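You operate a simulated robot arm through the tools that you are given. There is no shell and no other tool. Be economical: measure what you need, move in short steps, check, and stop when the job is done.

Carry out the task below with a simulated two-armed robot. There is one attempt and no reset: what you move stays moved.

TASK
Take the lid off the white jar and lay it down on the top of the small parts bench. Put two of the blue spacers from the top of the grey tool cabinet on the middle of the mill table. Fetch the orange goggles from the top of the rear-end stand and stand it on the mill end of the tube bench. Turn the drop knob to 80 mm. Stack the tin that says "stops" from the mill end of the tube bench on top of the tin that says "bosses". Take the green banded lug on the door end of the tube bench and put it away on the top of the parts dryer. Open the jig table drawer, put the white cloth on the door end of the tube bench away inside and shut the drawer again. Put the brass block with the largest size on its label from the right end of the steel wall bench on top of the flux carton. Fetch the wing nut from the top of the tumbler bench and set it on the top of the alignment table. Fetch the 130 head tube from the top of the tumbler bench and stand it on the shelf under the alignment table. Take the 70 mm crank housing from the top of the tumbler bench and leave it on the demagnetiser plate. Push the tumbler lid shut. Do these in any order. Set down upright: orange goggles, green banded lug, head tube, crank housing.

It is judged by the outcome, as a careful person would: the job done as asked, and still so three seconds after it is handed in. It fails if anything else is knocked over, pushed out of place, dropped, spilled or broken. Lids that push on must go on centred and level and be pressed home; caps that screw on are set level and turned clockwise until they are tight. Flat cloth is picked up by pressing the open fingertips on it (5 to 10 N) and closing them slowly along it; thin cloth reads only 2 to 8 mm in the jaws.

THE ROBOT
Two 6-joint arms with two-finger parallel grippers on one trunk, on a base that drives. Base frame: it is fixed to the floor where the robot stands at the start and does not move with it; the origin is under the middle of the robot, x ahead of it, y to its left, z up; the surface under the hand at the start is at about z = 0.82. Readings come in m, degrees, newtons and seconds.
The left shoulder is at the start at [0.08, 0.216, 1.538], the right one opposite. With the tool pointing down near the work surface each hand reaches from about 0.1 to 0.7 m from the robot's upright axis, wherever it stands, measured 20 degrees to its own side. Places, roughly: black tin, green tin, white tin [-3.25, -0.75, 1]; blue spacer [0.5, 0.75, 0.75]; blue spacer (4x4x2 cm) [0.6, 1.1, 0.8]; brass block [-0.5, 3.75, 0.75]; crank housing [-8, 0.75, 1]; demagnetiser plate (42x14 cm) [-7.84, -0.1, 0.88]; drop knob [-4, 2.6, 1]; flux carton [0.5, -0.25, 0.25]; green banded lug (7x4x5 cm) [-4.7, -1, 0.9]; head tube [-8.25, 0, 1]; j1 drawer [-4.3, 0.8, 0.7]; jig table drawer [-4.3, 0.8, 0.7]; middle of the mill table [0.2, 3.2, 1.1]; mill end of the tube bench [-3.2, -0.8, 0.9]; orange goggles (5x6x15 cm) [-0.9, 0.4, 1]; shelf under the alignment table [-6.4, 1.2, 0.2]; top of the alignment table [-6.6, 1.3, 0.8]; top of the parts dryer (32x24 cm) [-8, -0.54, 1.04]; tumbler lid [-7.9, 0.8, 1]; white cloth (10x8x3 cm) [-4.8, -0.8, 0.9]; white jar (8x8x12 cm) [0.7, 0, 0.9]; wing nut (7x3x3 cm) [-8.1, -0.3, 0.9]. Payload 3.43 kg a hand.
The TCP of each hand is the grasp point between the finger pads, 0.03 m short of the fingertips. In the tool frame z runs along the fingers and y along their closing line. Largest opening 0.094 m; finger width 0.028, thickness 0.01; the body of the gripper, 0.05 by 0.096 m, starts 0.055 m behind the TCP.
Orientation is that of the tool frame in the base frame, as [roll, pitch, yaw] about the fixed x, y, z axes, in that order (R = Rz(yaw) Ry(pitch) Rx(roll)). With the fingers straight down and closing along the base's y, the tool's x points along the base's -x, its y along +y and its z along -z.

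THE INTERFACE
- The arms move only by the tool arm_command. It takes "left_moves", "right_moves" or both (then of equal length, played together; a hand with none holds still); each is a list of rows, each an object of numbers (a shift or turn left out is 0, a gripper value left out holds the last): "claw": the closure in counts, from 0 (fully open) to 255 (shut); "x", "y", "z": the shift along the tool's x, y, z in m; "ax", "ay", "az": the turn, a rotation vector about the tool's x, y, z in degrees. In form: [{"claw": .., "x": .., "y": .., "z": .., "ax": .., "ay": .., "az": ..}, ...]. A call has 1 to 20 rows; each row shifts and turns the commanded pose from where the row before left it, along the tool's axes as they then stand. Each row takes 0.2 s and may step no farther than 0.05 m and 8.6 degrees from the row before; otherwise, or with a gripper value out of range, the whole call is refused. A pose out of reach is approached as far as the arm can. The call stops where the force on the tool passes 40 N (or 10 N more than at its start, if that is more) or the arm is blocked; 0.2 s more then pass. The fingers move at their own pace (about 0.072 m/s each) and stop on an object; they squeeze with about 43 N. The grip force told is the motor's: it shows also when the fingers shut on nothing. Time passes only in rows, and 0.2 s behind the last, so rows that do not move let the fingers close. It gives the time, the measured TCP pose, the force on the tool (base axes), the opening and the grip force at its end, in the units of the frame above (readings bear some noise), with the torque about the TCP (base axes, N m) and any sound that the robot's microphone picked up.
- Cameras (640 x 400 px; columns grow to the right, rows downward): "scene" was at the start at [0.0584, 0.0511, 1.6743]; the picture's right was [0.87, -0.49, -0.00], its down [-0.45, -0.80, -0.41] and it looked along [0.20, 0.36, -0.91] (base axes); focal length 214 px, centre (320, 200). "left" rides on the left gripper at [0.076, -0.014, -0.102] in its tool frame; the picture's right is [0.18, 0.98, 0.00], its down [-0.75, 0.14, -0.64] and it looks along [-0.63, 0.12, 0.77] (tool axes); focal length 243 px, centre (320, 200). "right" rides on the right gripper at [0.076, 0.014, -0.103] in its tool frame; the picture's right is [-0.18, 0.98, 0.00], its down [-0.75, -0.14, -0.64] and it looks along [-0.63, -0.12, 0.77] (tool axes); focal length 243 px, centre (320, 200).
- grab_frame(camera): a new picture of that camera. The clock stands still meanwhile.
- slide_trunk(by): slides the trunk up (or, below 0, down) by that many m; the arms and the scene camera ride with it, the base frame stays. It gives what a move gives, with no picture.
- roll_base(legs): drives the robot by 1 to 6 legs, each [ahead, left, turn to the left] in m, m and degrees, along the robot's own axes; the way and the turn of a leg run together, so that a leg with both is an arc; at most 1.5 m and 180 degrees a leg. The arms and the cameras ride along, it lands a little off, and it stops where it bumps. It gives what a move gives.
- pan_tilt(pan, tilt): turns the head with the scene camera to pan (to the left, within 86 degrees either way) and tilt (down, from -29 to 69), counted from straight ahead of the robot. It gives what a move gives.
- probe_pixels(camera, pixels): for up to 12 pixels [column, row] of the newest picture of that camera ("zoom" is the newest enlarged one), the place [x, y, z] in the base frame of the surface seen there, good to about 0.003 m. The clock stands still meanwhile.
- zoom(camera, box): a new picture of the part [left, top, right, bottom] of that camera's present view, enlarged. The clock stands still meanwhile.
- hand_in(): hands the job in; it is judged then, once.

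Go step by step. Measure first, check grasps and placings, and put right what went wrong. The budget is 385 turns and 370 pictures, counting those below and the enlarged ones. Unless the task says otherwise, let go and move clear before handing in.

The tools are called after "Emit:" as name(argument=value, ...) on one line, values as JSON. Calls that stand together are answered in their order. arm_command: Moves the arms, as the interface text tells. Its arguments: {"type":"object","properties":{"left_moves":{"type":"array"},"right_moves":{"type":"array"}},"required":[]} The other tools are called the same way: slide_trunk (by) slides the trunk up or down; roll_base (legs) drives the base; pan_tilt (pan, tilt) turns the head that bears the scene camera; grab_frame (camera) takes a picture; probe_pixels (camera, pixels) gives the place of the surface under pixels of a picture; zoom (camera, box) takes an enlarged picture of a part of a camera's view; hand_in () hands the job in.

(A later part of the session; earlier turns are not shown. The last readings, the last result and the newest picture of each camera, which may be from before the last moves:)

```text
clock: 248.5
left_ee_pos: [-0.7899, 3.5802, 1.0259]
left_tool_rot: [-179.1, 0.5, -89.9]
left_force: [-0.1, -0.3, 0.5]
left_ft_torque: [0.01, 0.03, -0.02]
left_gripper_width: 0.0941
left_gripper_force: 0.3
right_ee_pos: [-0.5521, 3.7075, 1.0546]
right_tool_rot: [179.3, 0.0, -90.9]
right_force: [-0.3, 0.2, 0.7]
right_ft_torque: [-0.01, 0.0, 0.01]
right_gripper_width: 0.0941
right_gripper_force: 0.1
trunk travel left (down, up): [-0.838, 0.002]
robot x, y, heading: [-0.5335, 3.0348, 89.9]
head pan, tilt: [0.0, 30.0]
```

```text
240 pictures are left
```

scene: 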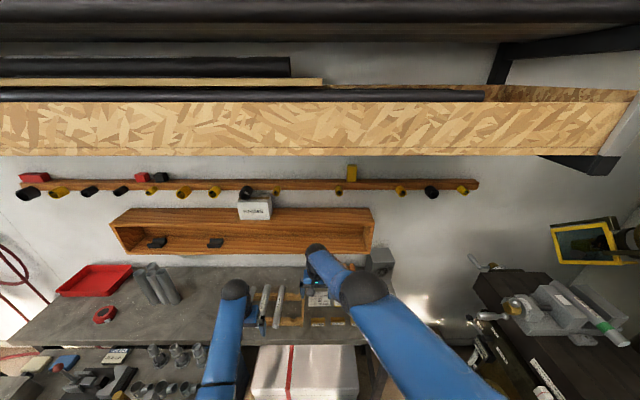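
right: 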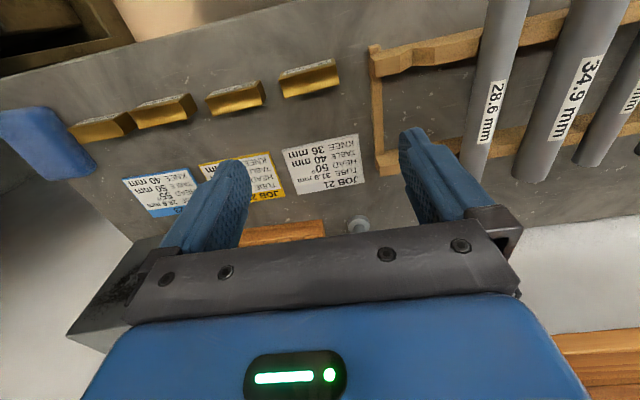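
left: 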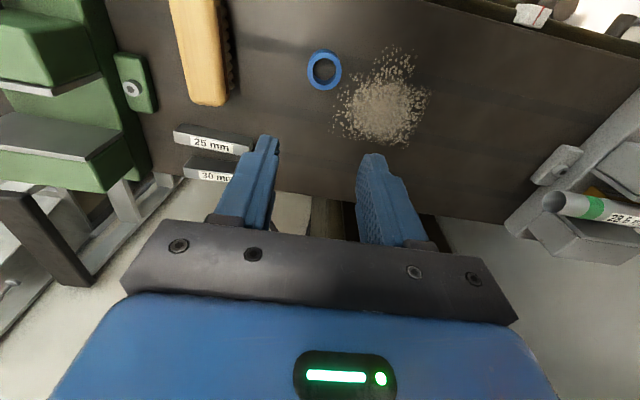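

Emit:
zoom(camera="right", box=[180, 50, 300, 130])

Emit:
probe_pixels(camera="zoom", pixels=[[160, 215], [420, 165], [290, 190], [290, 230], [200, 300], [440, 240], [320, 275], [280, 170], [160, 250], [455, 210]])

```text
5.00 times, centred on (240, 90) of right
```

zoom: 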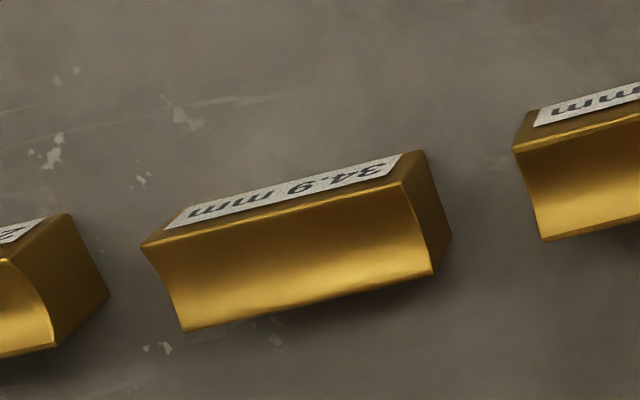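

```text
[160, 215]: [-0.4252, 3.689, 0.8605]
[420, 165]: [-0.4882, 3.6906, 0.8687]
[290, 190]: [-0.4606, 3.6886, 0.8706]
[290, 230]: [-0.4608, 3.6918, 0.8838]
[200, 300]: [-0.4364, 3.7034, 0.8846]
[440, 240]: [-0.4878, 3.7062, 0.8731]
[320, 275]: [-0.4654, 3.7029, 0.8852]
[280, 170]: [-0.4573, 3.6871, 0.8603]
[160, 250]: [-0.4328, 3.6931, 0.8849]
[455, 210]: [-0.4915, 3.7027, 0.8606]
```

Block 34.9: centre (-0.460,3.7005), 23 mm deep, top 0.885. Turn the right hand to close along y, narrow it, and move over.

Emit:
arm_command(right_moves=[{"az": 8.5, "claw": 115}, {"az": 8.5}, {"az": 8.5}, {"az": 8.5}, {"az": 8.5}, {"az": 8.5}, {"az": 8.5}, {"az": 8.5}, {"az": 8.5}, {"az": 8.5}, {"az": 4.5}, {"x": -0.03}, {"x": -0.03}, {"x": -0.03, "y": -0.007}, {"z": 0.03}, {"z": 0.03}, {"z": 0.03}, {}])

Emit:
grab_frame(camera="right")

```text
clock: 252.3
left_ee_pos: [-0.7874, 3.5817, 1.0265]
left_tool_rot: [-179.1, 0.4, -89.9]
left_force: [0.2, -0.2, 0.0]
left_ft_torque: [0.0, -0.01, 0.0]
left_gripper_width: 0.0939
left_gripper_force: 0.1
right_ee_pos: [-0.4638, 3.6999, 0.9766]
right_tool_rot: [-179.9, -0.8, 179.7]
right_force: [-0.4, -0.1, -0.2]
right_ft_torque: [-0.02, -0.03, 0.01]
right_gripper_width: 0.0516
right_gripper_force: 0.2
right hand out of reach, approached as far as the arm can: row 12, 13, 14, 15, 16, 17
trunk travel left (down, up): [-0.838, 0.002]
robot x, y, heading: [-0.5395, 3.0392, 89.4]
head pan, tilt: [0.0, 30.0]
```

```text
238 pictures are left
```

right: 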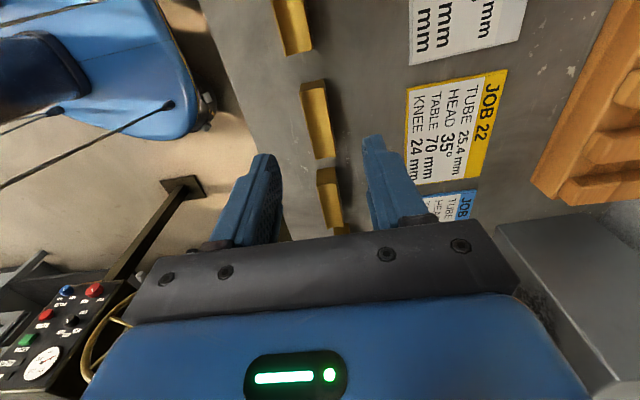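

Aligned over the second block. Lower and grip.

Emit:
arm_command(right_moves=[{"z": 0.03, "x": -0.003}, {"z": 0.03}, {"z": 0.015}, {}])

Emit:
grab_frame(camera="right")

```text
clock: 253.3
left_ee_pos: [-0.7888, 3.582, 1.0268]
left_tool_rot: [-179.1, 0.5, -89.8]
left_force: [0.1, 0.9, -0.1]
left_ft_torque: [0.02, -0.01, -0.02]
left_gripper_width: 0.0942
left_gripper_force: 0.1
right_ee_pos: [-0.4555, 3.6725, 0.9254]
right_tool_rot: [-179.9, -0.9, 179.6]
right_force: [0.4, 0.0, -0.2]
right_ft_torque: [0.0, 0.01, -0.02]
right_gripper_width: 0.0516
right_gripper_force: 0.1
right hand out of reach, approached as far as the arm can: row 1, 2, 3
trunk travel left (down, up): [-0.838, 0.002]
robot x, y, heading: [-0.5411, 3.0396, 89.7]
head pan, tilt: [0.0, 30.0]
```

```text
237 pictures are left
```

right: 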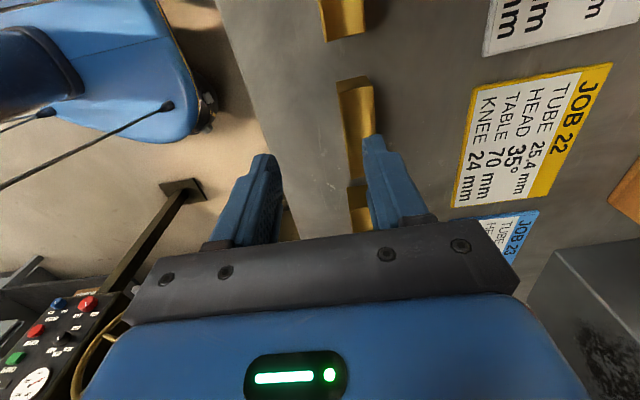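

Outer limit; lift slightly, drive 6 cm closer and retry.

Emit:
arm_command(right_moves=[{"z": -0.02}, {}])

Emit:
roll_base(legs=[[0.07, 0, 0]])

Emit:
arm_command(right_moves=[{"y": -0.02}, {"y": -0.02}, {}])

Emit:
grab_frame(camera="right")

Emit:
probe_pixels(camera="right", pixels=[[318, 110], [318, 130], [310, 118], [325, 118], [335, 118]])

```text
clock: 253.9
left_ee_pos: [-0.7894, 3.582, 1.0267]
left_tool_rot: [-179.2, 0.4, -89.9]
left_force: [-0.8, 0.9, 0.0]
left_ft_torque: [0.03, 0.04, 0.0]
left_gripper_width: 0.0941
left_gripper_force: 0.0
right_ee_pos: [-0.4555, 3.6784, 0.9408]
right_tool_rot: [-179.7, -0.6, 179.7]
right_force: [0.1, 0.3, 0.2]
right_ft_torque: [0.01, 0.02, -0.01]
right_gripper_width: 0.0514
right_gripper_force: 0.0
right hand out of reach, approached as far as the arm can: row 1
trunk travel left (down, up): [-0.838, 0.002]
robot x, y, heading: [-0.54, 3.0399, 89.8]
head pan, tilt: [0.0, 30.0]
```

```text
clock: 254.9
left_ee_pos: [-0.7898, 3.6363, 1.0331]
left_tool_rot: [-179.0, 1.0, -89.9]
left_force: [0.2, -0.7, 0.2]
left_ft_torque: [0.09, -0.01, 0.03]
left_gripper_width: 0.0936
left_gripper_force: 0.0
right_ee_pos: [-0.4564, 3.7347, 0.9476]
right_tool_rot: [179.7, -0.7, 179.8]
right_force: [0.5, -0.4, 0.5]
right_ft_torque: [0.09, 0.02, -0.03]
right_gripper_width: 0.0512
right_gripper_force: 0.0
trunk travel left (down, up): [-0.838, 0.002]
robot x, y, heading: [-0.539, 3.1011, 90.0]
head pan, tilt: [0.0, 30.0]
```

```text
clock: 255.7
left_ee_pos: [-0.7879, 3.6423, 1.029]
left_tool_rot: [-179.1, 0.7, -89.8]
left_force: [-0.4, 0.1, 0.0]
left_ft_torque: [0.01, -0.01, 0.01]
left_gripper_width: 0.0937
left_gripper_force: 0.0
right_ee_pos: [-0.4638, 3.7268, 0.9257]
right_tool_rot: [-179.9, -0.7, 179.8]
right_force: [0.0, -0.7, 0.1]
right_ft_torque: [-0.01, 0.03, 0.02]
right_gripper_width: 0.0515
right_gripper_force: 0.0
right hand out of reach, approached as far as the arm can: row 1, 2
trunk travel left (down, up): [-0.838, 0.002]
robot x, y, heading: [-0.5402, 3.0987, 89.8]
head pan, tilt: [0.0, 30.0]
```

```text
236 pictures are left
```

right: 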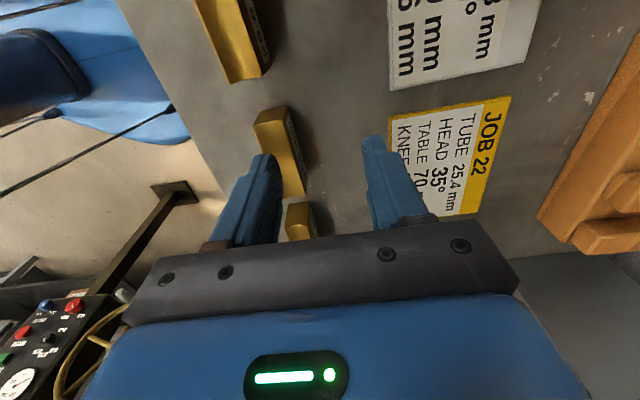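

```text
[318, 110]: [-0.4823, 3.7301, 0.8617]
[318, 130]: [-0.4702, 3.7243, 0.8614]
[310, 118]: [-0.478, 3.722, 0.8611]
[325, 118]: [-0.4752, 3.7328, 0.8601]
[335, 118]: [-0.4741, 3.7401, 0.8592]
```

The arm is on a joint boundary, but the base and trunk move the hand rigidly. Back the base 26 mm, then lower with the trunk.

Emit:
roll_base(legs=[[-0.026, -0.003, 0]])

Emit:
grab_frame(camera="right")

Emit:
probe_pixels(camera="right", pixels=[[322, 125], [322, 140], [312, 130], [332, 130], [300, 110], [350, 110]])

```text
clock: 256.6
left_ee_pos: [-0.7858, 3.6272, 1.0233]
left_tool_rot: [-179.0, 0.2, -89.9]
left_force: [0.1, 0.8, -0.3]
left_ft_torque: [-0.05, -0.01, 0.02]
left_gripper_width: 0.0937
left_gripper_force: 0.0
right_ee_pos: [-0.4618, 3.7089, 0.9204]
right_tool_rot: [-179.4, -0.7, 179.7]
right_force: [0.6, 0.0, 0.8]
right_ft_torque: [-0.08, -0.02, 0.02]
right_gripper_width: 0.0517
right_gripper_force: 0.0
trunk travel left (down, up): [-0.838, 0.002]
robot x, y, heading: [-0.5316, 3.0785, 89.7]
head pan, tilt: [0.0, 30.0]
```

```text
235 pictures are left
```

right: 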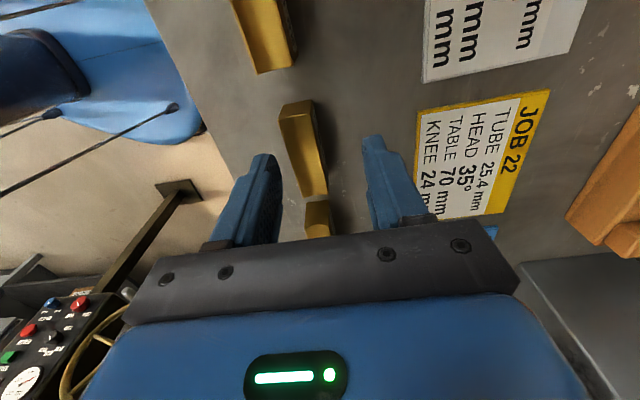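

```text
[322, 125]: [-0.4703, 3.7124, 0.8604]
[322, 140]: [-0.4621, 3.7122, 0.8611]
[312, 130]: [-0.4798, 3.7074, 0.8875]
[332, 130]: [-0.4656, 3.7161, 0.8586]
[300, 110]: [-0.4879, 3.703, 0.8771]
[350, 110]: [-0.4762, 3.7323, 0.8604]
```

Block lies between the fingers. Lower with the trunk and close.

Emit:
slide_trunk(by=-0.026)

Emit:
arm_command(right_moves=[{"claw": 180}, {"claw": 255}, {}, {}])

Emit:
slide_trunk(by=0.026)

Emit:
grab_frame(camera="right")

```text
clock: 257.3
left_ee_pos: [-0.7855, 3.6244, 0.9989]
left_tool_rot: [-179.0, 0.1, -89.8]
left_force: [-0.4, 0.2, -0.7]
left_ft_torque: [0.01, 0.01, -0.01]
left_gripper_width: 0.0938
left_gripper_force: 0.0
right_ee_pos: [-0.4609, 3.7078, 0.8956]
right_tool_rot: [-179.5, -0.7, 179.7]
right_force: [1.3, 0.3, -0.4]
right_ft_torque: [0.02, 0.01, -0.01]
right_gripper_width: 0.0516
right_gripper_force: 0.1
trunk travel left (down, up): [-0.812, 0.028]
robot x, y, heading: [-0.535, 3.0798, 90.0]
head pan, tilt: [0.0, 30.0]
```

```text
clock: 258.3
left_ee_pos: [-0.7852, 3.6221, 1.0011]
left_tool_rot: [-179.2, 0.4, -89.8]
left_force: [-0.4, 0.4, 0.4]
left_ft_torque: [0.02, -0.01, 0.02]
left_gripper_width: 0.0937
left_gripper_force: 0.1
right_ee_pos: [-0.4616, 3.7053, 0.8987]
right_tool_rot: [-179.7, -0.8, 179.8]
right_force: [0.6, -0.6, 4.0]
right_ft_torque: [0.07, -0.06, -0.02]
right_gripper_width: 0.0199
right_gripper_force: 43.0
trunk travel left (down, up): [-0.812, 0.028]
robot x, y, heading: [-0.5348, 3.0762, 89.5]
head pan, tilt: [0.0, 30.0]
```

```text
clock: 259.0
left_ee_pos: [-0.785, 3.6207, 1.0268]
left_tool_rot: [-179.1, 0.5, -90.0]
left_force: [0.2, -0.4, 0.2]
left_ft_torque: [-0.01, 0.02, -0.02]
left_gripper_width: 0.094
left_gripper_force: 0.0
right_ee_pos: [-0.4601, 3.7031, 0.9231]
right_tool_rot: [-179.5, -0.8, 179.9]
right_force: [-0.2, -0.9, -2.7]
right_ft_torque: [0.0, 0.0, -0.01]
right_gripper_width: 0.0196
right_gripper_force: 43.1
trunk travel left (down, up): [-0.838, 0.002]
robot x, y, heading: [-0.5378, 3.0783, 89.9]
head pan, tilt: [0.0, 30.0]
```

```text
234 pictures are left
```

right: 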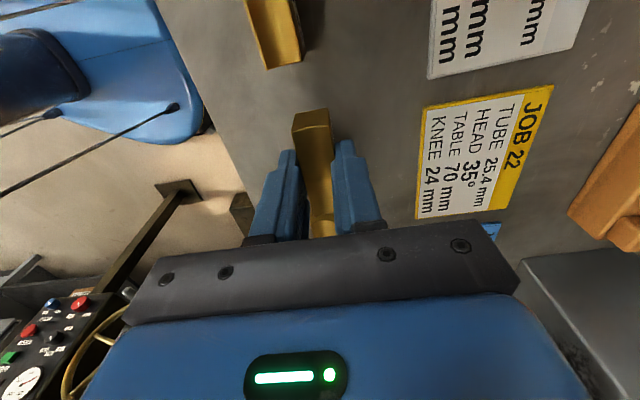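

Got the 34.9 block (verified as the second one). Lift, back away and turn toward the small parts bench.

Emit:
arm_command(right_moves=[{"z": -0.03}, {"z": -0.03}, {"z": -0.03}])

Emit:
roll_base(legs=[[-0.95, 0, 0], [0, 0, -90]])

Emit:
roll_base(legs=[[0.25, -0.8, 0], [0, -1.2, 0], [0, -0.25, 0]])

Emit:
pan_tilt(pan=0, tilt=50)

Emit:
grab_frame(camera="scene")

```text
clock: 259.8
left_ee_pos: [-0.7877, 3.622, 1.0274]
left_tool_rot: [-179.1, 0.4, -89.9]
left_force: [0.8, -0.6, -0.2]
left_ft_torque: [-0.03, 0.01, -0.03]
left_gripper_width: 0.0941
left_gripper_force: 0.0
right_ee_pos: [-0.4693, 3.7432, 0.9896]
right_tool_rot: [-179.5, -0.5, 179.8]
right_force: [-0.8, -0.3, -3.4]
right_ft_torque: [0.03, 0.03, 0.0]
right_gripper_width: 0.0196
right_gripper_force: 42.4
right hand out of reach, approached as far as the arm can: row 1, 2, 3
trunk travel left (down, up): [-0.838, 0.002]
robot x, y, heading: [-0.5338, 3.0771, 90.0]
head pan, tilt: [0.0, 30.0]
```

```text
clock: 268.6
left_ee_pos: [0.0106, 2.3867, 1.0278]
left_tool_rot: [-179.0, 0.4, -179.7]
left_force: [-0.3, -0.1, -0.6]
left_ft_torque: [0.0, -0.03, 0.02]
left_gripper_width: 0.0941
left_gripper_force: 0.0
right_ee_pos: [0.133, 2.0725, 0.9915]
right_tool_rot: [-179.5, -0.7, 90.0]
right_force: [-1.1, -0.2, -3.0]
right_ft_torque: [-0.02, 0.03, 0.02]
right_gripper_width: 0.0199
right_gripper_force: 42.9
trunk travel left (down, up): [-0.838, 0.002]
robot x, y, heading: [-0.534, 2.1359, -0.0]
head pan, tilt: [0.0, 30.0]
```

```text
clock: 280.1
left_ee_pos: [0.2601, 0.1466, 1.0267]
left_tool_rot: [-178.8, 0.4, 179.9]
left_force: [-0.5, 0.8, -0.1]
left_ft_torque: [-0.01, 0.02, 0.02]
left_gripper_width: 0.0937
left_gripper_force: 0.0
right_ee_pos: [0.3807, -0.1705, 0.9915]
right_tool_rot: [-179.6, -0.4, 89.6]
right_force: [0.1, -0.1, -1.2]
right_ft_torque: [-0.01, -0.01, 0.0]
right_gripper_width: 0.0198
right_gripper_force: 43.2
trunk travel left (down, up): [-0.838, 0.002]
robot x, y, heading: [-0.2879, -0.1085, -0.2]
head pan, tilt: [0.0, 30.0]
```

```text
clock: 280.9
left_ee_pos: [0.2601, 0.1439, 1.0259]
left_tool_rot: [-179.1, 0.3, 179.9]
left_force: [-0.1, 0.7, -0.1]
left_ft_torque: [0.02, 0.0, 0.0]
left_gripper_width: 0.094
left_gripper_force: 0.1
right_ee_pos: [0.382, -0.1731, 0.9913]
right_tool_rot: [-179.6, -0.8, 89.7]
right_force: [0.3, 1.3, -2.5]
right_ft_torque: [0.0, 0.0, 0.0]
right_gripper_width: 0.0196
right_gripper_force: 43.1
trunk travel left (down, up): [-0.838, 0.002]
robot x, y, heading: [-0.2809, -0.106, -0.2]
head pan, tilt: [0.0, 50.0]
```

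```text
233 pictures are left
```

scene: 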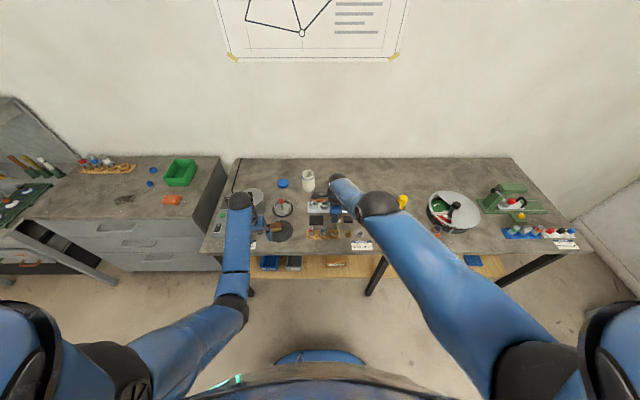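

Emit:
zoom(camera="scene", box=[235, 230, 395, 300])

Emit:
probe_pixels(camera="zoom", pixels=[[137, 170], [235, 175], [410, 160], [410, 145], [380, 150], [450, 150], [330, 170], [470, 130], [500, 60], [330, 110], [520, 180]])

```text
4.00 times, centred on (315, 265) of scene
```

zoom: 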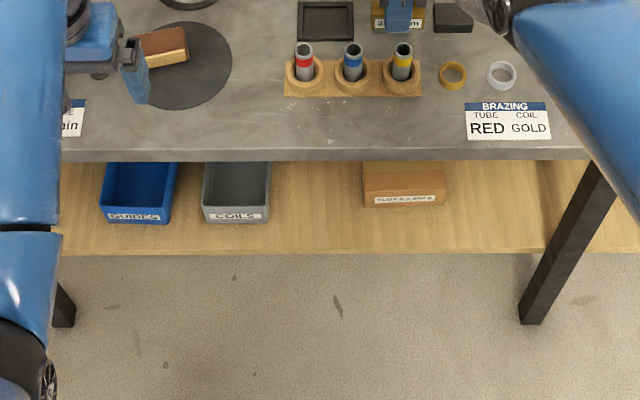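

```text
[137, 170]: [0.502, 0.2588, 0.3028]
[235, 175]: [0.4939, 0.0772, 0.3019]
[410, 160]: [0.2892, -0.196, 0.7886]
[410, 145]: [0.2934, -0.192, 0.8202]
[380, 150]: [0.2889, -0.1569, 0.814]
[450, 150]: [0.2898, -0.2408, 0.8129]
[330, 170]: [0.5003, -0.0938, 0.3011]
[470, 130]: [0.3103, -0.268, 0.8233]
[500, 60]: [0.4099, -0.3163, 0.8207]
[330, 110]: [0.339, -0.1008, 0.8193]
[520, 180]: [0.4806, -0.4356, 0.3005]
```

Emit:
probe_pixels(camera="zoom", pixels=[[403, 170], [403, 188], [403, 200], [366, 185], [442, 185], [366, 200], [442, 200], [403, 212], [403, 252], [403, 180]])

Emit:
zoom(camera="scene", box=[320, 250, 355, 285])

```text
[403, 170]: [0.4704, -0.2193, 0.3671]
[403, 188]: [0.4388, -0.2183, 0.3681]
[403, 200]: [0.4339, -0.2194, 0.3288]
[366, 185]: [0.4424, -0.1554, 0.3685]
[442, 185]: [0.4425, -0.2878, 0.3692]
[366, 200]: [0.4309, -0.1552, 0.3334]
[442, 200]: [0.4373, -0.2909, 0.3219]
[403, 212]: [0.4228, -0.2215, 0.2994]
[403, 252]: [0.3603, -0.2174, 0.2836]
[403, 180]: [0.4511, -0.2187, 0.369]
```

```text
11.43 times, centred on (338, 268) of scene
```

zoom: 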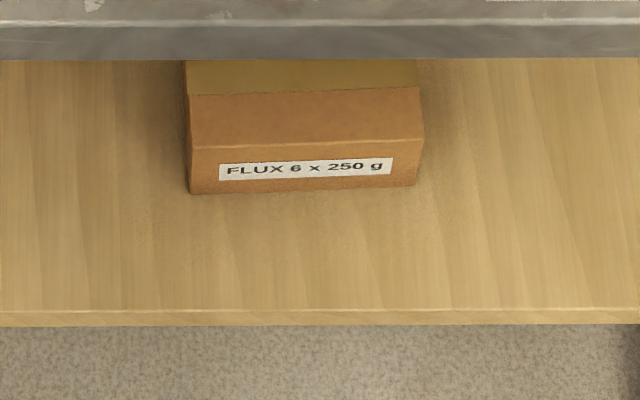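

The flux carton's top is at z≈0.368, front edge x≈0.434. I'll set the block on the bench front edge and regrasp it with a forward-tilted hand. Position via base and trunk.

Emit:
roll_base(legs=[[-0.047, -0.03, 0]])

Emit:
slide_trunk(by=-0.11)

Emit:
grab_frame(camera="right")

```text
clock: 281.9
left_ee_pos: [0.2214, 0.1187, 1.0199]
left_tool_rot: [-178.7, -0.1, -180.0]
left_force: [0.5, 1.0, -0.1]
left_ft_torque: [0.01, 0.06, 0.05]
left_gripper_width: 0.094
left_gripper_force: 0.1
right_ee_pos: [0.3418, -0.1982, 0.9842]
right_tool_rot: [-179.0, -0.4, 89.9]
right_force: [0.8, 0.2, -2.4]
right_ft_torque: [-0.08, 0.08, -0.01]
right_gripper_width: 0.0198
right_gripper_force: 43.4
trunk travel left (down, up): [-0.838, 0.002]
robot x, y, heading: [-0.3309, -0.1341, -0.3]
head pan, tilt: [0.0, 50.0]
```

```text
clock: 283.3
left_ee_pos: [0.2168, 0.1144, 0.9152]
left_tool_rot: [-178.9, 0.3, -179.9]
left_force: [0.2, -0.9, -0.3]
left_ft_torque: [0.02, 0.0, 0.01]
left_gripper_width: 0.0939
left_gripper_force: 0.1
right_ee_pos: [0.3368, -0.2005, 0.8799]
right_tool_rot: [-179.4, -0.7, 89.8]
right_force: [0.9, 0.0, -2.3]
right_ft_torque: [-0.04, 0.04, -0.03]
right_gripper_width: 0.02
right_gripper_force: 42.4
trunk travel left (down, up): [-0.728, 0.112]
robot x, y, heading: [-0.3313, -0.1353, -0.0]
head pan, tilt: [0.0, 50.0]
```

```text
230 pictures are left
```

right: 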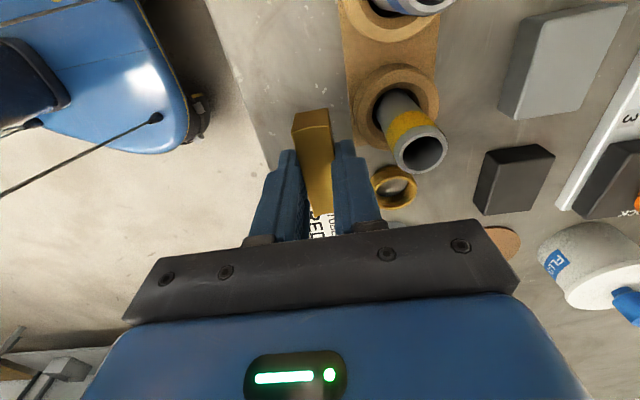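

Lower the rest until contact.

Emit:
slide_trunk(by=-0.014)

Emit:
slide_trunk(by=-0.007)

```text
clock: 283.9
left_ee_pos: [0.2151, 0.1141, 0.9012]
left_tool_rot: [-179.2, 0.3, -179.9]
left_force: [-0.5, -0.1, 0.7]
left_ft_torque: [0.02, -0.02, -0.02]
left_gripper_width: 0.0938
left_gripper_force: 0.0
right_ee_pos: [0.3367, -0.2031, 0.867]
right_tool_rot: [-179.4, -0.7, 89.9]
right_force: [-0.2, 0.4, -2.4]
right_ft_torque: [0.01, -0.04, 0.05]
right_gripper_width: 0.0194
right_gripper_force: 42.9
trunk travel left (down, up): [-0.714, 0.126]
robot x, y, heading: [-0.3321, -0.137, -0.5]
head pan, tilt: [0.0, 50.0]
```

```text
clock: 284.5
left_ee_pos: [0.2162, 0.1134, 0.8942]
left_tool_rot: [-179.1, 0.4, -179.9]
left_force: [1.3, -0.1, 0.7]
left_ft_torque: [0.01, -0.03, 0.02]
left_gripper_width: 0.094
left_gripper_force: 0.1
right_ee_pos: [0.3361, -0.202, 0.8599]
right_tool_rot: [-179.5, -0.7, 89.8]
right_force: [-0.2, 0.0, -2.8]
right_ft_torque: [0.02, 0.0, 0.02]
right_gripper_width: 0.0197
right_gripper_force: 43.0
trunk travel left (down, up): [-0.707, 0.133]
robot x, y, heading: [-0.3292, -0.1352, -0.2]
head pan, tilt: [0.0, 50.0]
```

Emit:
slide_trunk(by=-0.004)

Emit:
slide_trunk(by=-0.004)

```text
clock: 285.0
left_ee_pos: [0.2142, 0.1138, 0.8929]
left_tool_rot: [-179.1, 0.5, 180.0]
left_force: [-0.3, 0.6, 0.1]
left_ft_torque: [0.01, 0.0, -0.01]
left_gripper_width: 0.094
left_gripper_force: 0.0
right_ee_pos: [0.3348, -0.2017, 0.8582]
right_tool_rot: [-179.7, -0.7, 89.8]
right_force: [-1.7, -1.6, 8.7]
right_ft_torque: [-0.16, -0.07, 0.0]
right_gripper_width: 0.0199
right_gripper_force: 43.0
trunk travel left (down, up): [-0.703, 0.137]
robot x, y, heading: [-0.3334, -0.1354, 0.1]
head pan, tilt: [0.0, 50.0]
```

```text
clock: 285.5
left_ee_pos: [0.2119, 0.1146, 0.8902]
left_tool_rot: [-179.1, 0.6, -179.9]
left_force: [-0.2, -0.2, 0.0]
left_ft_torque: [0.0, -0.02, 0.02]
left_gripper_width: 0.094
left_gripper_force: 0.0
right_ee_pos: [0.335, -0.2014, 0.8592]
right_tool_rot: [180.0, -0.7, 89.8]
right_force: [-0.5, -4.2, 33.2]
right_ft_torque: [-0.62, 0.11, 0.0]
right_gripper_width: 0.0198
right_gripper_force: 43.1
trunk travel left (down, up): [-0.699, 0.141]
robot x, y, heading: [-0.3324, -0.1373, -0.2]
head pan, tilt: [0.0, 50.0]
```

The block stands on the bench. Release, raise, back off.

Emit:
arm_command(right_moves=[{"claw": 140}, {}, {}])

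Emit:
slide_trunk(by=0.08)

Emit:
roll_base(legs=[[-0.12, 0, 0]])

Emit:
arm_command(right_moves=[{"az": -8.5, "claw": 0}, {"az": -8.5}, {"az": -8.5}, {"az": -8.5}, {"az": -8.5}, {"az": -8.5}, {"az": -8.5}, {"az": -8.5}, {"az": -8.5}, {"az": -8.5}, {"az": -5}, {"ay": -7.5}, {"ay": -7.5}, {"ay": -7.5}, {"ay": -7.5}, {"ay": -7.5}, {"ay": -7.5}])

Emit:
grab_frame(camera="right")

Emit:
grab_frame(camera="scene")

```text
clock: 286.3
left_ee_pos: [0.2131, 0.1144, 0.8888]
left_tool_rot: [-179.1, 0.5, -179.9]
left_force: [-0.1, -0.4, 0.0]
left_ft_torque: [-0.03, -0.01, -0.03]
left_gripper_width: 0.094
left_gripper_force: 0.0
right_ee_pos: [0.3312, -0.2018, 0.8511]
right_tool_rot: [-179.2, -0.6, 89.7]
right_force: [-13.1, 1.0, -2.7]
right_ft_torque: [-0.16, 0.45, 0.16]
right_gripper_width: 0.0355
right_gripper_force: 0.1
trunk travel left (down, up): [-0.699, 0.141]
robot x, y, heading: [-0.3317, -0.1372, -0.2]
head pan, tilt: [0.0, 50.0]
```

```text
clock: 287.5
left_ee_pos: [0.2143, 0.1141, 0.9674]
left_tool_rot: [-179.1, 0.4, -179.9]
left_force: [-0.2, 0.1, -0.3]
left_ft_torque: [0.02, 0.02, -0.01]
left_gripper_width: 0.0941
left_gripper_force: 0.1
right_ee_pos: [0.3358, -0.2015, 0.9328]
right_tool_rot: [-179.5, -0.8, 89.9]
right_force: [0.9, 0.1, -0.5]
right_ft_torque: [-0.02, -0.04, -0.01]
right_gripper_width: 0.0424
right_gripper_force: 0.1
trunk travel left (down, up): [-0.779, 0.061]
robot x, y, heading: [-0.335, -0.1346, -0.3]
head pan, tilt: [0.0, 50.0]
```

```text
clock: 288.8
left_ee_pos: [0.0962, 0.1139, 0.9657]
left_tool_rot: [-179.1, 0.2, 179.9]
left_force: [0.7, 1.3, 0.2]
left_ft_torque: [0.01, 0.0, 0.02]
left_gripper_width: 0.0941
left_gripper_force: 0.0
right_ee_pos: [0.2168, -0.2011, 0.9296]
right_tool_rot: [-179.3, -0.7, 89.7]
right_force: [0.2, 0.3, 0.3]
right_ft_torque: [-0.03, 0.01, -0.01]
right_gripper_width: 0.0423
right_gripper_force: 0.1
trunk travel left (down, up): [-0.779, 0.061]
robot x, y, heading: [-0.4563, -0.1341, -0.5]
head pan, tilt: [0.0, 50.0]
```

```text
clock: 292.4
left_ee_pos: [0.092, 0.1137, 0.9664]
left_tool_rot: [-179.1, 0.4, -180.0]
left_force: [0.6, 0.2, 0.5]
left_ft_torque: [0.0, 0.02, 0.01]
left_gripper_width: 0.094
left_gripper_force: 0.0
right_ee_pos: [0.2849, -0.1813, 0.8884]
right_tool_rot: [178.8, 44.5, 179.0]
right_force: [0.4, 0.1, -0.6]
right_ft_torque: [0.01, 0.0, 0.0]
right_gripper_width: 0.0941
right_gripper_force: 0.1
right hand out of reach, approached as far as the arm can: row 12, 13, 14, 15, 16, 17
trunk travel left (down, up): [-0.779, 0.061]
robot x, y, heading: [-0.4556, -0.1367, -0.4]
head pan, tilt: [0.0, 50.0]
```

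```text
229 pictures are left
```

right: 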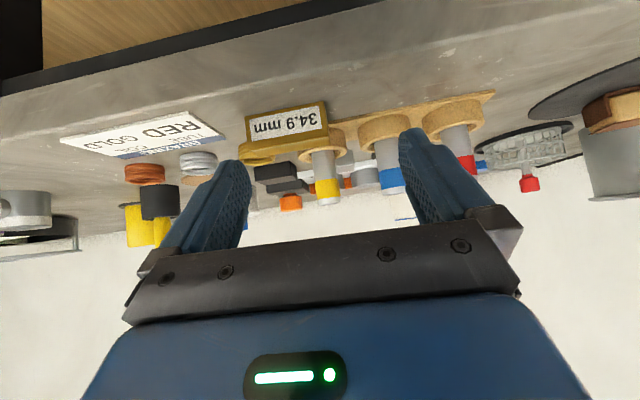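

```text
228 pictures are left
```

scene: 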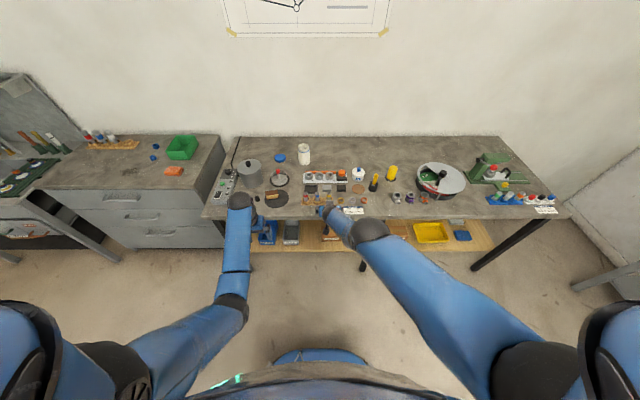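

The block (label 34.9 mm) stands upright at the bench edge. Measure it.

Emit:
probe_pixels(camera="right", pixels=[[248, 130], [326, 120], [288, 112], [288, 125], [288, 142], [265, 152], [345, 140]])

```text
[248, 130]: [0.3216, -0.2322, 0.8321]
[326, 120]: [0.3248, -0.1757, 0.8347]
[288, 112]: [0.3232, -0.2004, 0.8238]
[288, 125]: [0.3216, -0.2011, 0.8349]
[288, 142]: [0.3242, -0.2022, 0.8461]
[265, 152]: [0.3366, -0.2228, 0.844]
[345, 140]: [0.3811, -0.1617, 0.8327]
```

Emit:
arm_command(right_moves=[{"z": -0.045, "y": -0.012}, {"z": -0.045, "y": -0.011}, {}])

Emit:
roll_base(legs=[[0.09, 0, 0]])

```text
clock: 293.1
left_ee_pos: [0.0917, 0.1145, 0.9681]
left_tool_rot: [-179.2, 0.4, 179.9]
left_force: [-0.4, -0.8, -0.1]
left_ft_torque: [0.04, 0.0, -0.02]
left_gripper_width: 0.0939
left_gripper_force: 0.0
right_ee_pos: [0.2915, -0.1817, 0.8974]
right_tool_rot: [179.1, 44.5, 179.1]
right_force: [0.7, -0.2, 0.1]
right_ft_torque: [-0.02, 0.03, 0.03]
right_gripper_width: 0.0939
right_gripper_force: 0.0
right hand out of reach, approached as far as the arm can: row 1, 2
trunk travel left (down, up): [-0.779, 0.061]
robot x, y, heading: [-0.4488, -0.1348, 0.0]
head pan, tilt: [0.0, 50.0]
```

```text
clock: 294.2
left_ee_pos: [0.1753, 0.1128, 0.9701]
left_tool_rot: [-179.1, 0.6, 180.0]
left_force: [-1.0, -0.2, 0.2]
left_ft_torque: [-0.02, 0.0, 0.01]
left_gripper_width: 0.0941
left_gripper_force: 0.0
right_ee_pos: [0.3743, -0.1824, 0.9001]
right_tool_rot: [179.1, 44.7, 179.1]
right_force: [-0.3, 0.2, 1.0]
right_ft_torque: [-0.03, -0.01, -0.01]
right_gripper_width: 0.094
right_gripper_force: 0.1
trunk travel left (down, up): [-0.779, 0.061]
robot x, y, heading: [-0.3655, -0.1335, -0.4]
head pan, tilt: [0.0, 50.0]
```

The arm didn't retract as asked, so the hand is over the tube stand now. Check before moving.

Emit:
grab_frame(camera="right")

Emit:
zoom(camera="scene", box=[270, 150, 420, 250])

```text
227 pictures are left
```

right: 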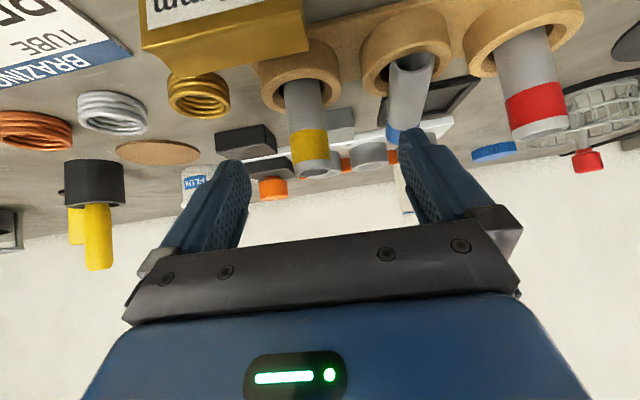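

```text
4.00 times, centred on (345, 200) of scene
```

zoom: 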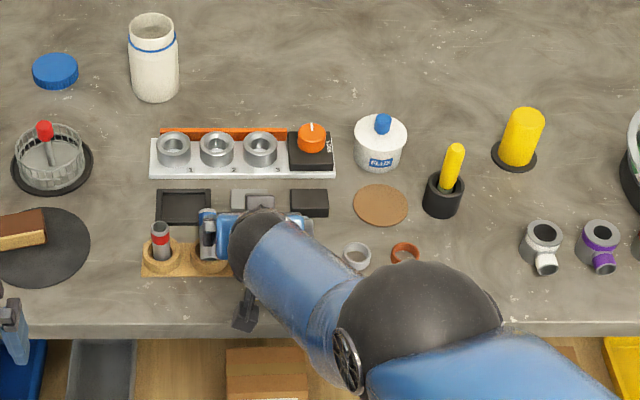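

The blue tube looks nudged by a finger. Back straight off and check.

Emit:
roll_base(legs=[[-0.1, 0, 0]])

Emit:
grab_frame(camera="right")

Emit:
zoom(camera="scene", box=[270, 150, 420, 250])

```text
clock: 295.4
left_ee_pos: [0.0861, 0.1151, 0.9646]
left_tool_rot: [-179.1, 0.2, -179.9]
left_force: [0.1, 0.2, 0.2]
left_ft_torque: [0.0, 0.07, 0.0]
left_gripper_width: 0.0937
left_gripper_force: 0.0
right_ee_pos: [0.2833, -0.1807, 0.8926]
right_tool_rot: [179.1, 44.1, 179.2]
right_force: [0.7, -0.1, -0.2]
right_ft_torque: [0.0, 0.04, 0.02]
right_gripper_width: 0.0936
right_gripper_force: 0.0
trunk travel left (down, up): [-0.779, 0.061]
robot x, y, heading: [-0.4686, -0.1331, -0.5]
head pan, tilt: [0.0, 50.0]
```

```text
225 pictures are left
```

right: 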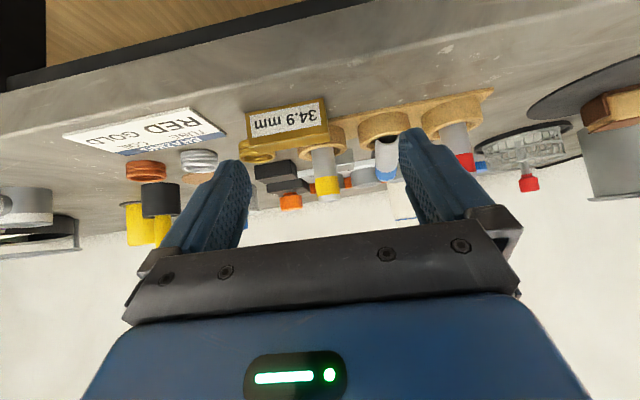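

```text
4.00 times, centred on (345, 200) of scene
```

zoom: 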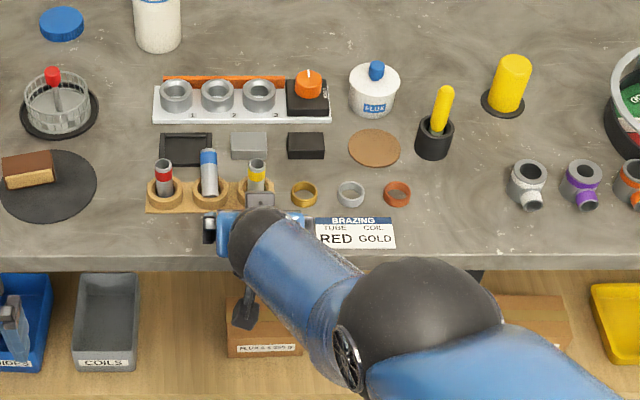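

The blue tube now leans in its cup; I'll straighten it afterwards. First, for the tilted grasp I need a lower trunk: back off 4 cm so the hand clears the bench edge, then lower.

Emit:
roll_base(legs=[[-0.045, 0, 0]])

Emit:
arm_command(left_moves=[{"z": -0.03}, {"z": -0.03}, {"x": 0.02}])

```text
clock: 296.3
left_ee_pos: [0.0411, 0.1147, 0.9637]
left_tool_rot: [-179.1, 0.1, -180.0]
left_force: [0.1, 0.5, -1.0]
left_ft_torque: [0.03, 0.06, -0.02]
left_gripper_width: 0.0938
left_gripper_force: 0.1
right_ee_pos: [0.2405, -0.1808, 0.8906]
right_tool_rot: [179.2, 44.0, 179.2]
right_force: [-0.4, -0.5, -1.3]
right_ft_torque: [0.02, 0.02, 0.02]
right_gripper_width: 0.0937
right_gripper_force: 0.1
trunk travel left (down, up): [-0.779, 0.061]
robot x, y, heading: [-0.5104, -0.1369, -0.5]
head pan, tilt: [0.0, 50.0]
```

```text
clock: 297.1
left_ee_pos: [0.0218, 0.1164, 1.0136]
left_tool_rot: [-179.1, 0.5, -179.8]
left_force: [0.1, 0.5, 0.0]
left_ft_torque: [-0.02, 0.0, 0.0]
left_gripper_width: 0.0941
left_gripper_force: 0.0
left hand out of reach, approached as far as the arm can: row 2, 3
right_ee_pos: [0.235, -0.18, 0.8968]
right_tool_rot: [179.3, 44.4, 179.1]
right_force: [-0.1, 0.5, 0.5]
right_ft_torque: [0.0, 0.04, -0.04]
right_gripper_width: 0.0941
right_gripper_force: 0.0
trunk travel left (down, up): [-0.779, 0.061]
robot x, y, heading: [-0.507, -0.1347, 0.0]
head pan, tilt: [0.0, 50.0]
```

Emit:
slide_trunk(by=-0.33)

Emit:
arm_command(right_moves=[{"z": -0.028, "x": -0.028}, {"z": -0.028, "x": -0.028}, {"z": -0.028, "x": -0.028}, {"z": -0.028, "x": -0.028}, {"z": -0.028, "x": -0.028}, {"z": -0.028, "x": -0.028}, {"z": -0.028, "x": -0.028}, {"z": -0.028, "x": -0.028}, {}])

```text
clock: 300.4
left_ee_pos: [0.0208, 0.1158, 0.6835]
left_tool_rot: [-179.1, 0.5, -179.9]
left_force: [0.2, 0.0, -1.0]
left_ft_torque: [-0.01, -0.02, 0.01]
left_gripper_width: 0.0938
left_gripper_force: 0.0
right_ee_pos: [0.2344, -0.1798, 0.5654]
right_tool_rot: [179.2, 44.4, 179.2]
right_force: [-0.6, -0.1, -0.1]
right_ft_torque: [-0.01, 0.01, -0.02]
right_gripper_width: 0.0941
right_gripper_force: 0.0
trunk travel left (down, up): [-0.449, 0.391]
robot x, y, heading: [-0.5103, -0.1349, -0.1]
head pan, tilt: [0.0, 50.0]
```

```text
clock: 301.6
left_ee_pos: [0.0212, 0.114, 0.6826]
left_tool_rot: [-179.1, 0.5, -179.9]
left_force: [0.3, -0.1, 0.7]
left_ft_torque: [0.01, -0.03, 0.0]
left_gripper_width: 0.0941
left_gripper_force: 0.1
right_ee_pos: [0.3025, -0.1603, 0.7017]
right_tool_rot: [-179.8, 42.3, 179.8]
right_force: [-1.5, -0.2, -4.7]
right_ft_torque: [-0.06, -0.11, 0.02]
right_gripper_width: 0.0942
right_gripper_force: 0.0
right hand out of reach, approached as far as the arm can: row 1, 2, 3, 4, 5, 6
trunk travel left (down, up): [-0.449, 0.391]
robot x, y, heading: [-0.5096, -0.1378, -0.4]
head pan, tilt: [0.0, 50.0]
stopped in row 6 (right hand): the force on the tool passed its limit at 60 N (the readings are from after the stop); the commanded pose is now the measured one
```

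The raise drifted outward and the hand touched the bench edge from below. Lower it, back out, and return the trunk; the original height was right after all.

Emit:
arm_command(right_moves=[{"z": 0.02, "x": 0.025}, {"z": 0.01, "x": 0.028}, {"z": -0.01, "x": 0.03}, {}])

```text
clock: 302.6
left_ee_pos: [0.022, 0.1155, 0.6832]
left_tool_rot: [-179.2, 0.6, -179.9]
left_force: [0.6, 0.2, 0.1]
left_ft_torque: [-0.06, 0.03, -0.02]
left_gripper_width: 0.094
left_gripper_force: 0.1
right_ee_pos: [0.2627, -0.1533, 0.6239]
right_tool_rot: [-179.8, 42.3, 179.6]
right_force: [0.5, 0.7, 0.0]
right_ft_torque: [-0.01, 0.02, 0.02]
right_gripper_width: 0.0939
right_gripper_force: 0.0
right hand out of reach, approached as far as the arm can: row 1, 3
trunk travel left (down, up): [-0.449, 0.391]
robot x, y, heading: [-0.5089, -0.1348, -0.3]
head pan, tilt: [0.0, 50.0]
```

Emit:
roll_base(legs=[[-0.04, 0, 0]])

Emit:
slide_trunk(by=0.3)

Emit:
grab_frame(camera="right")

```text
clock: 303.5
left_ee_pos: [-0.0147, 0.1159, 0.6804]
left_tool_rot: [-179.1, 0.6, -179.9]
left_force: [-0.7, 0.6, 0.7]
left_ft_torque: [0.02, 0.01, 0.0]
left_gripper_width: 0.094
left_gripper_force: 0.0
right_ee_pos: [0.2266, -0.1531, 0.6236]
right_tool_rot: [-179.7, 42.3, 179.8]
right_force: [0.0, 0.3, 0.4]
right_ft_torque: [-0.02, -0.01, 0.02]
right_gripper_width: 0.094
right_gripper_force: 0.0
trunk travel left (down, up): [-0.449, 0.391]
robot x, y, heading: [-0.5448, -0.1364, -0.2]
head pan, tilt: [0.0, 50.0]
```

```text
clock: 306.5
left_ee_pos: [-0.0157, 0.1169, 0.9839]
left_tool_rot: [-179.1, 0.6, -179.9]
left_force: [0.0, 0.5, -0.9]
left_ft_torque: [0.03, -0.04, -0.01]
left_gripper_width: 0.0942
left_gripper_force: 0.1
right_ee_pos: [0.2244, -0.1531, 0.9246]
right_tool_rot: [-179.8, 42.3, 179.7]
right_force: [0.1, 0.4, 0.4]
right_ft_torque: [-0.03, 0.0, -0.01]
right_gripper_width: 0.0938
right_gripper_force: 0.1
trunk travel left (down, up): [-0.749, 0.091]
robot x, y, heading: [-0.5487, -0.1306, -0.2]
head pan, tilt: [0.0, 50.0]
```

```text
223 pictures are left
```

right: 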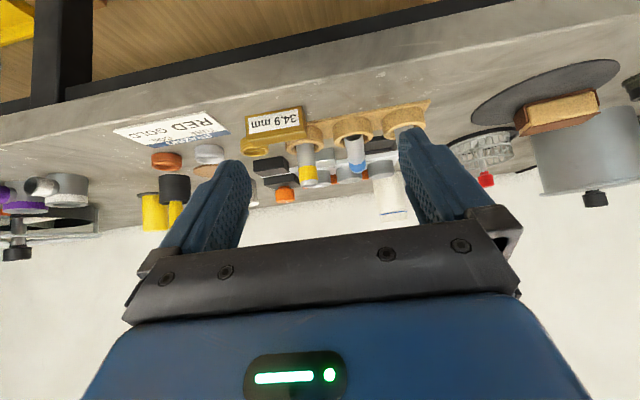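

Now position rigidly: base forward 95 mm and right 51 mm, then check and lower by trunk.

Emit:
roll_base(legs=[[0.095, -0.051, 0]])

Emit:
grab_frame(camera="right")

Emit:
probe_pixels(camera="right", pixels=[[320, 95], [320, 110], [320, 120], [290, 105], [350, 105]])

```text
clock: 307.7
left_ee_pos: [0.0743, 0.0678, 0.9848]
left_tool_rot: [-178.9, 0.8, -179.9]
left_force: [-0.5, 0.0, 1.4]
left_ft_torque: [0.0, -0.03, 0.03]
left_gripper_width: 0.0939
left_gripper_force: 0.0
right_ee_pos: [0.3146, -0.2003, 0.9276]
right_tool_rot: [-179.7, 42.6, 179.8]
right_force: [-0.3, -0.2, 0.6]
right_ft_torque: [-0.01, 0.01, 0.0]
right_gripper_width: 0.0937
right_gripper_force: 0.1
trunk travel left (down, up): [-0.749, 0.091]
robot x, y, heading: [-0.4548, -0.1849, -0.6]
head pan, tilt: [0.0, 50.0]
```

```text
222 pictures are left
```

right: 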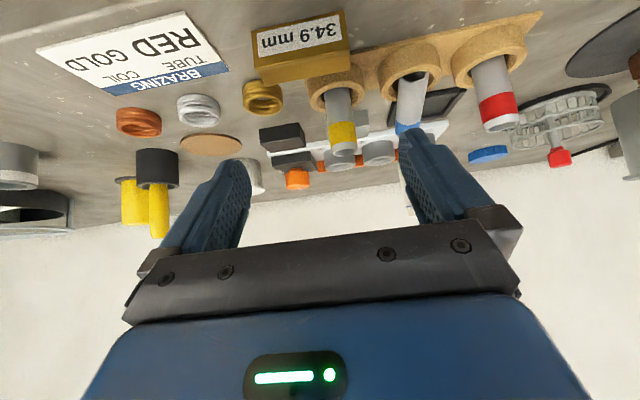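

```text
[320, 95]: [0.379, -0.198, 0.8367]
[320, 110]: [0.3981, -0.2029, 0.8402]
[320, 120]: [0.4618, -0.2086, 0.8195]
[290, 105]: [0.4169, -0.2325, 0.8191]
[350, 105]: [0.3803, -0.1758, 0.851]
```

Emit:
slide_trunk(by=-0.06)

Emit:
grab_frame(camera="right")

```text
clock: 308.7
left_ee_pos: [0.078, 0.0664, 0.924]
left_tool_rot: [-179.0, 0.5, 180.0]
left_force: [0.6, 0.2, 0.2]
left_ft_torque: [-0.03, 0.03, 0.0]
left_gripper_width: 0.0935
left_gripper_force: 0.1
right_ee_pos: [0.3202, -0.2033, 0.8642]
right_tool_rot: [-179.8, 42.3, 179.6]
right_force: [0.2, 0.0, -0.3]
right_ft_torque: [-0.01, 0.0, 0.04]
right_gripper_width: 0.0943
right_gripper_force: 0.0
trunk travel left (down, up): [-0.689, 0.151]
robot x, y, heading: [-0.452, -0.1847, -0.4]
head pan, tilt: [0.0, 50.0]
```

```text
221 pictures are left
```

right: 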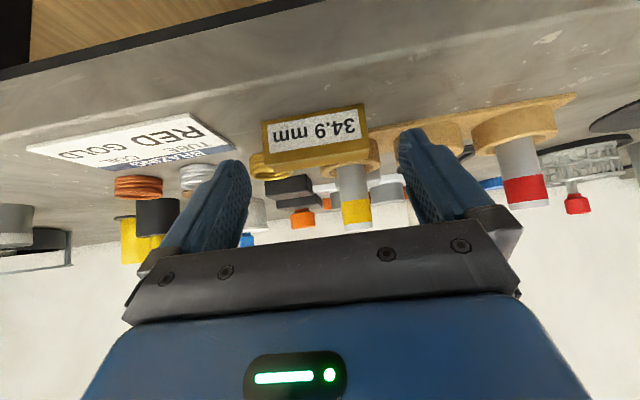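

Emit:
slide_trunk(by=-0.01)

Emit:
arm_command(right_moves=[{"claw": 60}, {"claw": 255}, {}, {}, {}])

Emit:
slide_trunk(by=0.04)

Emit:
grab_frame(camera="right")

```text
clock: 309.2
left_ee_pos: [0.0793, 0.0654, 0.9133]
left_tool_rot: [-179.1, 0.4, -179.9]
left_force: [0.0, -0.6, -0.1]
left_ft_torque: [0.05, -0.01, -0.01]
left_gripper_width: 0.094
left_gripper_force: 0.1
right_ee_pos: [0.3188, -0.203, 0.855]
right_tool_rot: [-179.7, 42.3, 179.7]
right_force: [-0.3, -0.5, 0.0]
right_ft_torque: [0.03, 0.0, 0.01]
right_gripper_width: 0.0939
right_gripper_force: 0.0
trunk travel left (down, up): [-0.679, 0.161]
robot x, y, heading: [-0.4531, -0.1822, -0.4]
head pan, tilt: [0.0, 50.0]
```

```text
clock: 310.4
left_ee_pos: [0.0774, 0.0668, 0.9136]
left_tool_rot: [-179.2, 0.6, -179.9]
left_force: [0.5, -0.7, 0.3]
left_ft_torque: [-0.04, -0.01, 0.01]
left_gripper_width: 0.0941
left_gripper_force: 0.1
right_ee_pos: [0.3193, -0.202, 0.855]
right_tool_rot: [-179.8, 42.3, 179.6]
right_force: [0.0, 0.4, 2.1]
right_ft_torque: [-0.05, 0.0, 0.0]
right_gripper_width: 0.0598
right_gripper_force: 43.0
trunk travel left (down, up): [-0.679, 0.161]
robot x, y, heading: [-0.4517, -0.182, -0.2]
head pan, tilt: [0.0, 50.0]
```

```text
clock: 311.3
left_ee_pos: [0.0779, 0.0666, 0.9535]
left_tool_rot: [-179.1, 0.6, 179.9]
left_force: [-0.8, 0.1, 0.7]
left_ft_torque: [0.02, 0.02, 0.0]
left_gripper_width: 0.0941
left_gripper_force: 0.1
right_ee_pos: [0.3193, -0.2023, 0.8948]
right_tool_rot: [-179.8, 42.2, 179.6]
right_force: [0.1, 0.8, -2.4]
right_ft_torque: [0.01, 0.03, -0.03]
right_gripper_width: 0.0596
right_gripper_force: 42.6
trunk travel left (down, up): [-0.719, 0.121]
robot x, y, heading: [-0.4523, -0.185, -0.2]
head pan, tilt: [0.0, 50.0]
```

```text
220 pictures are left
```

right: 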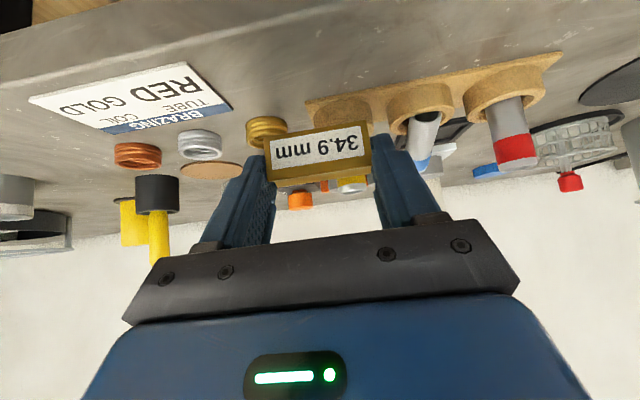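

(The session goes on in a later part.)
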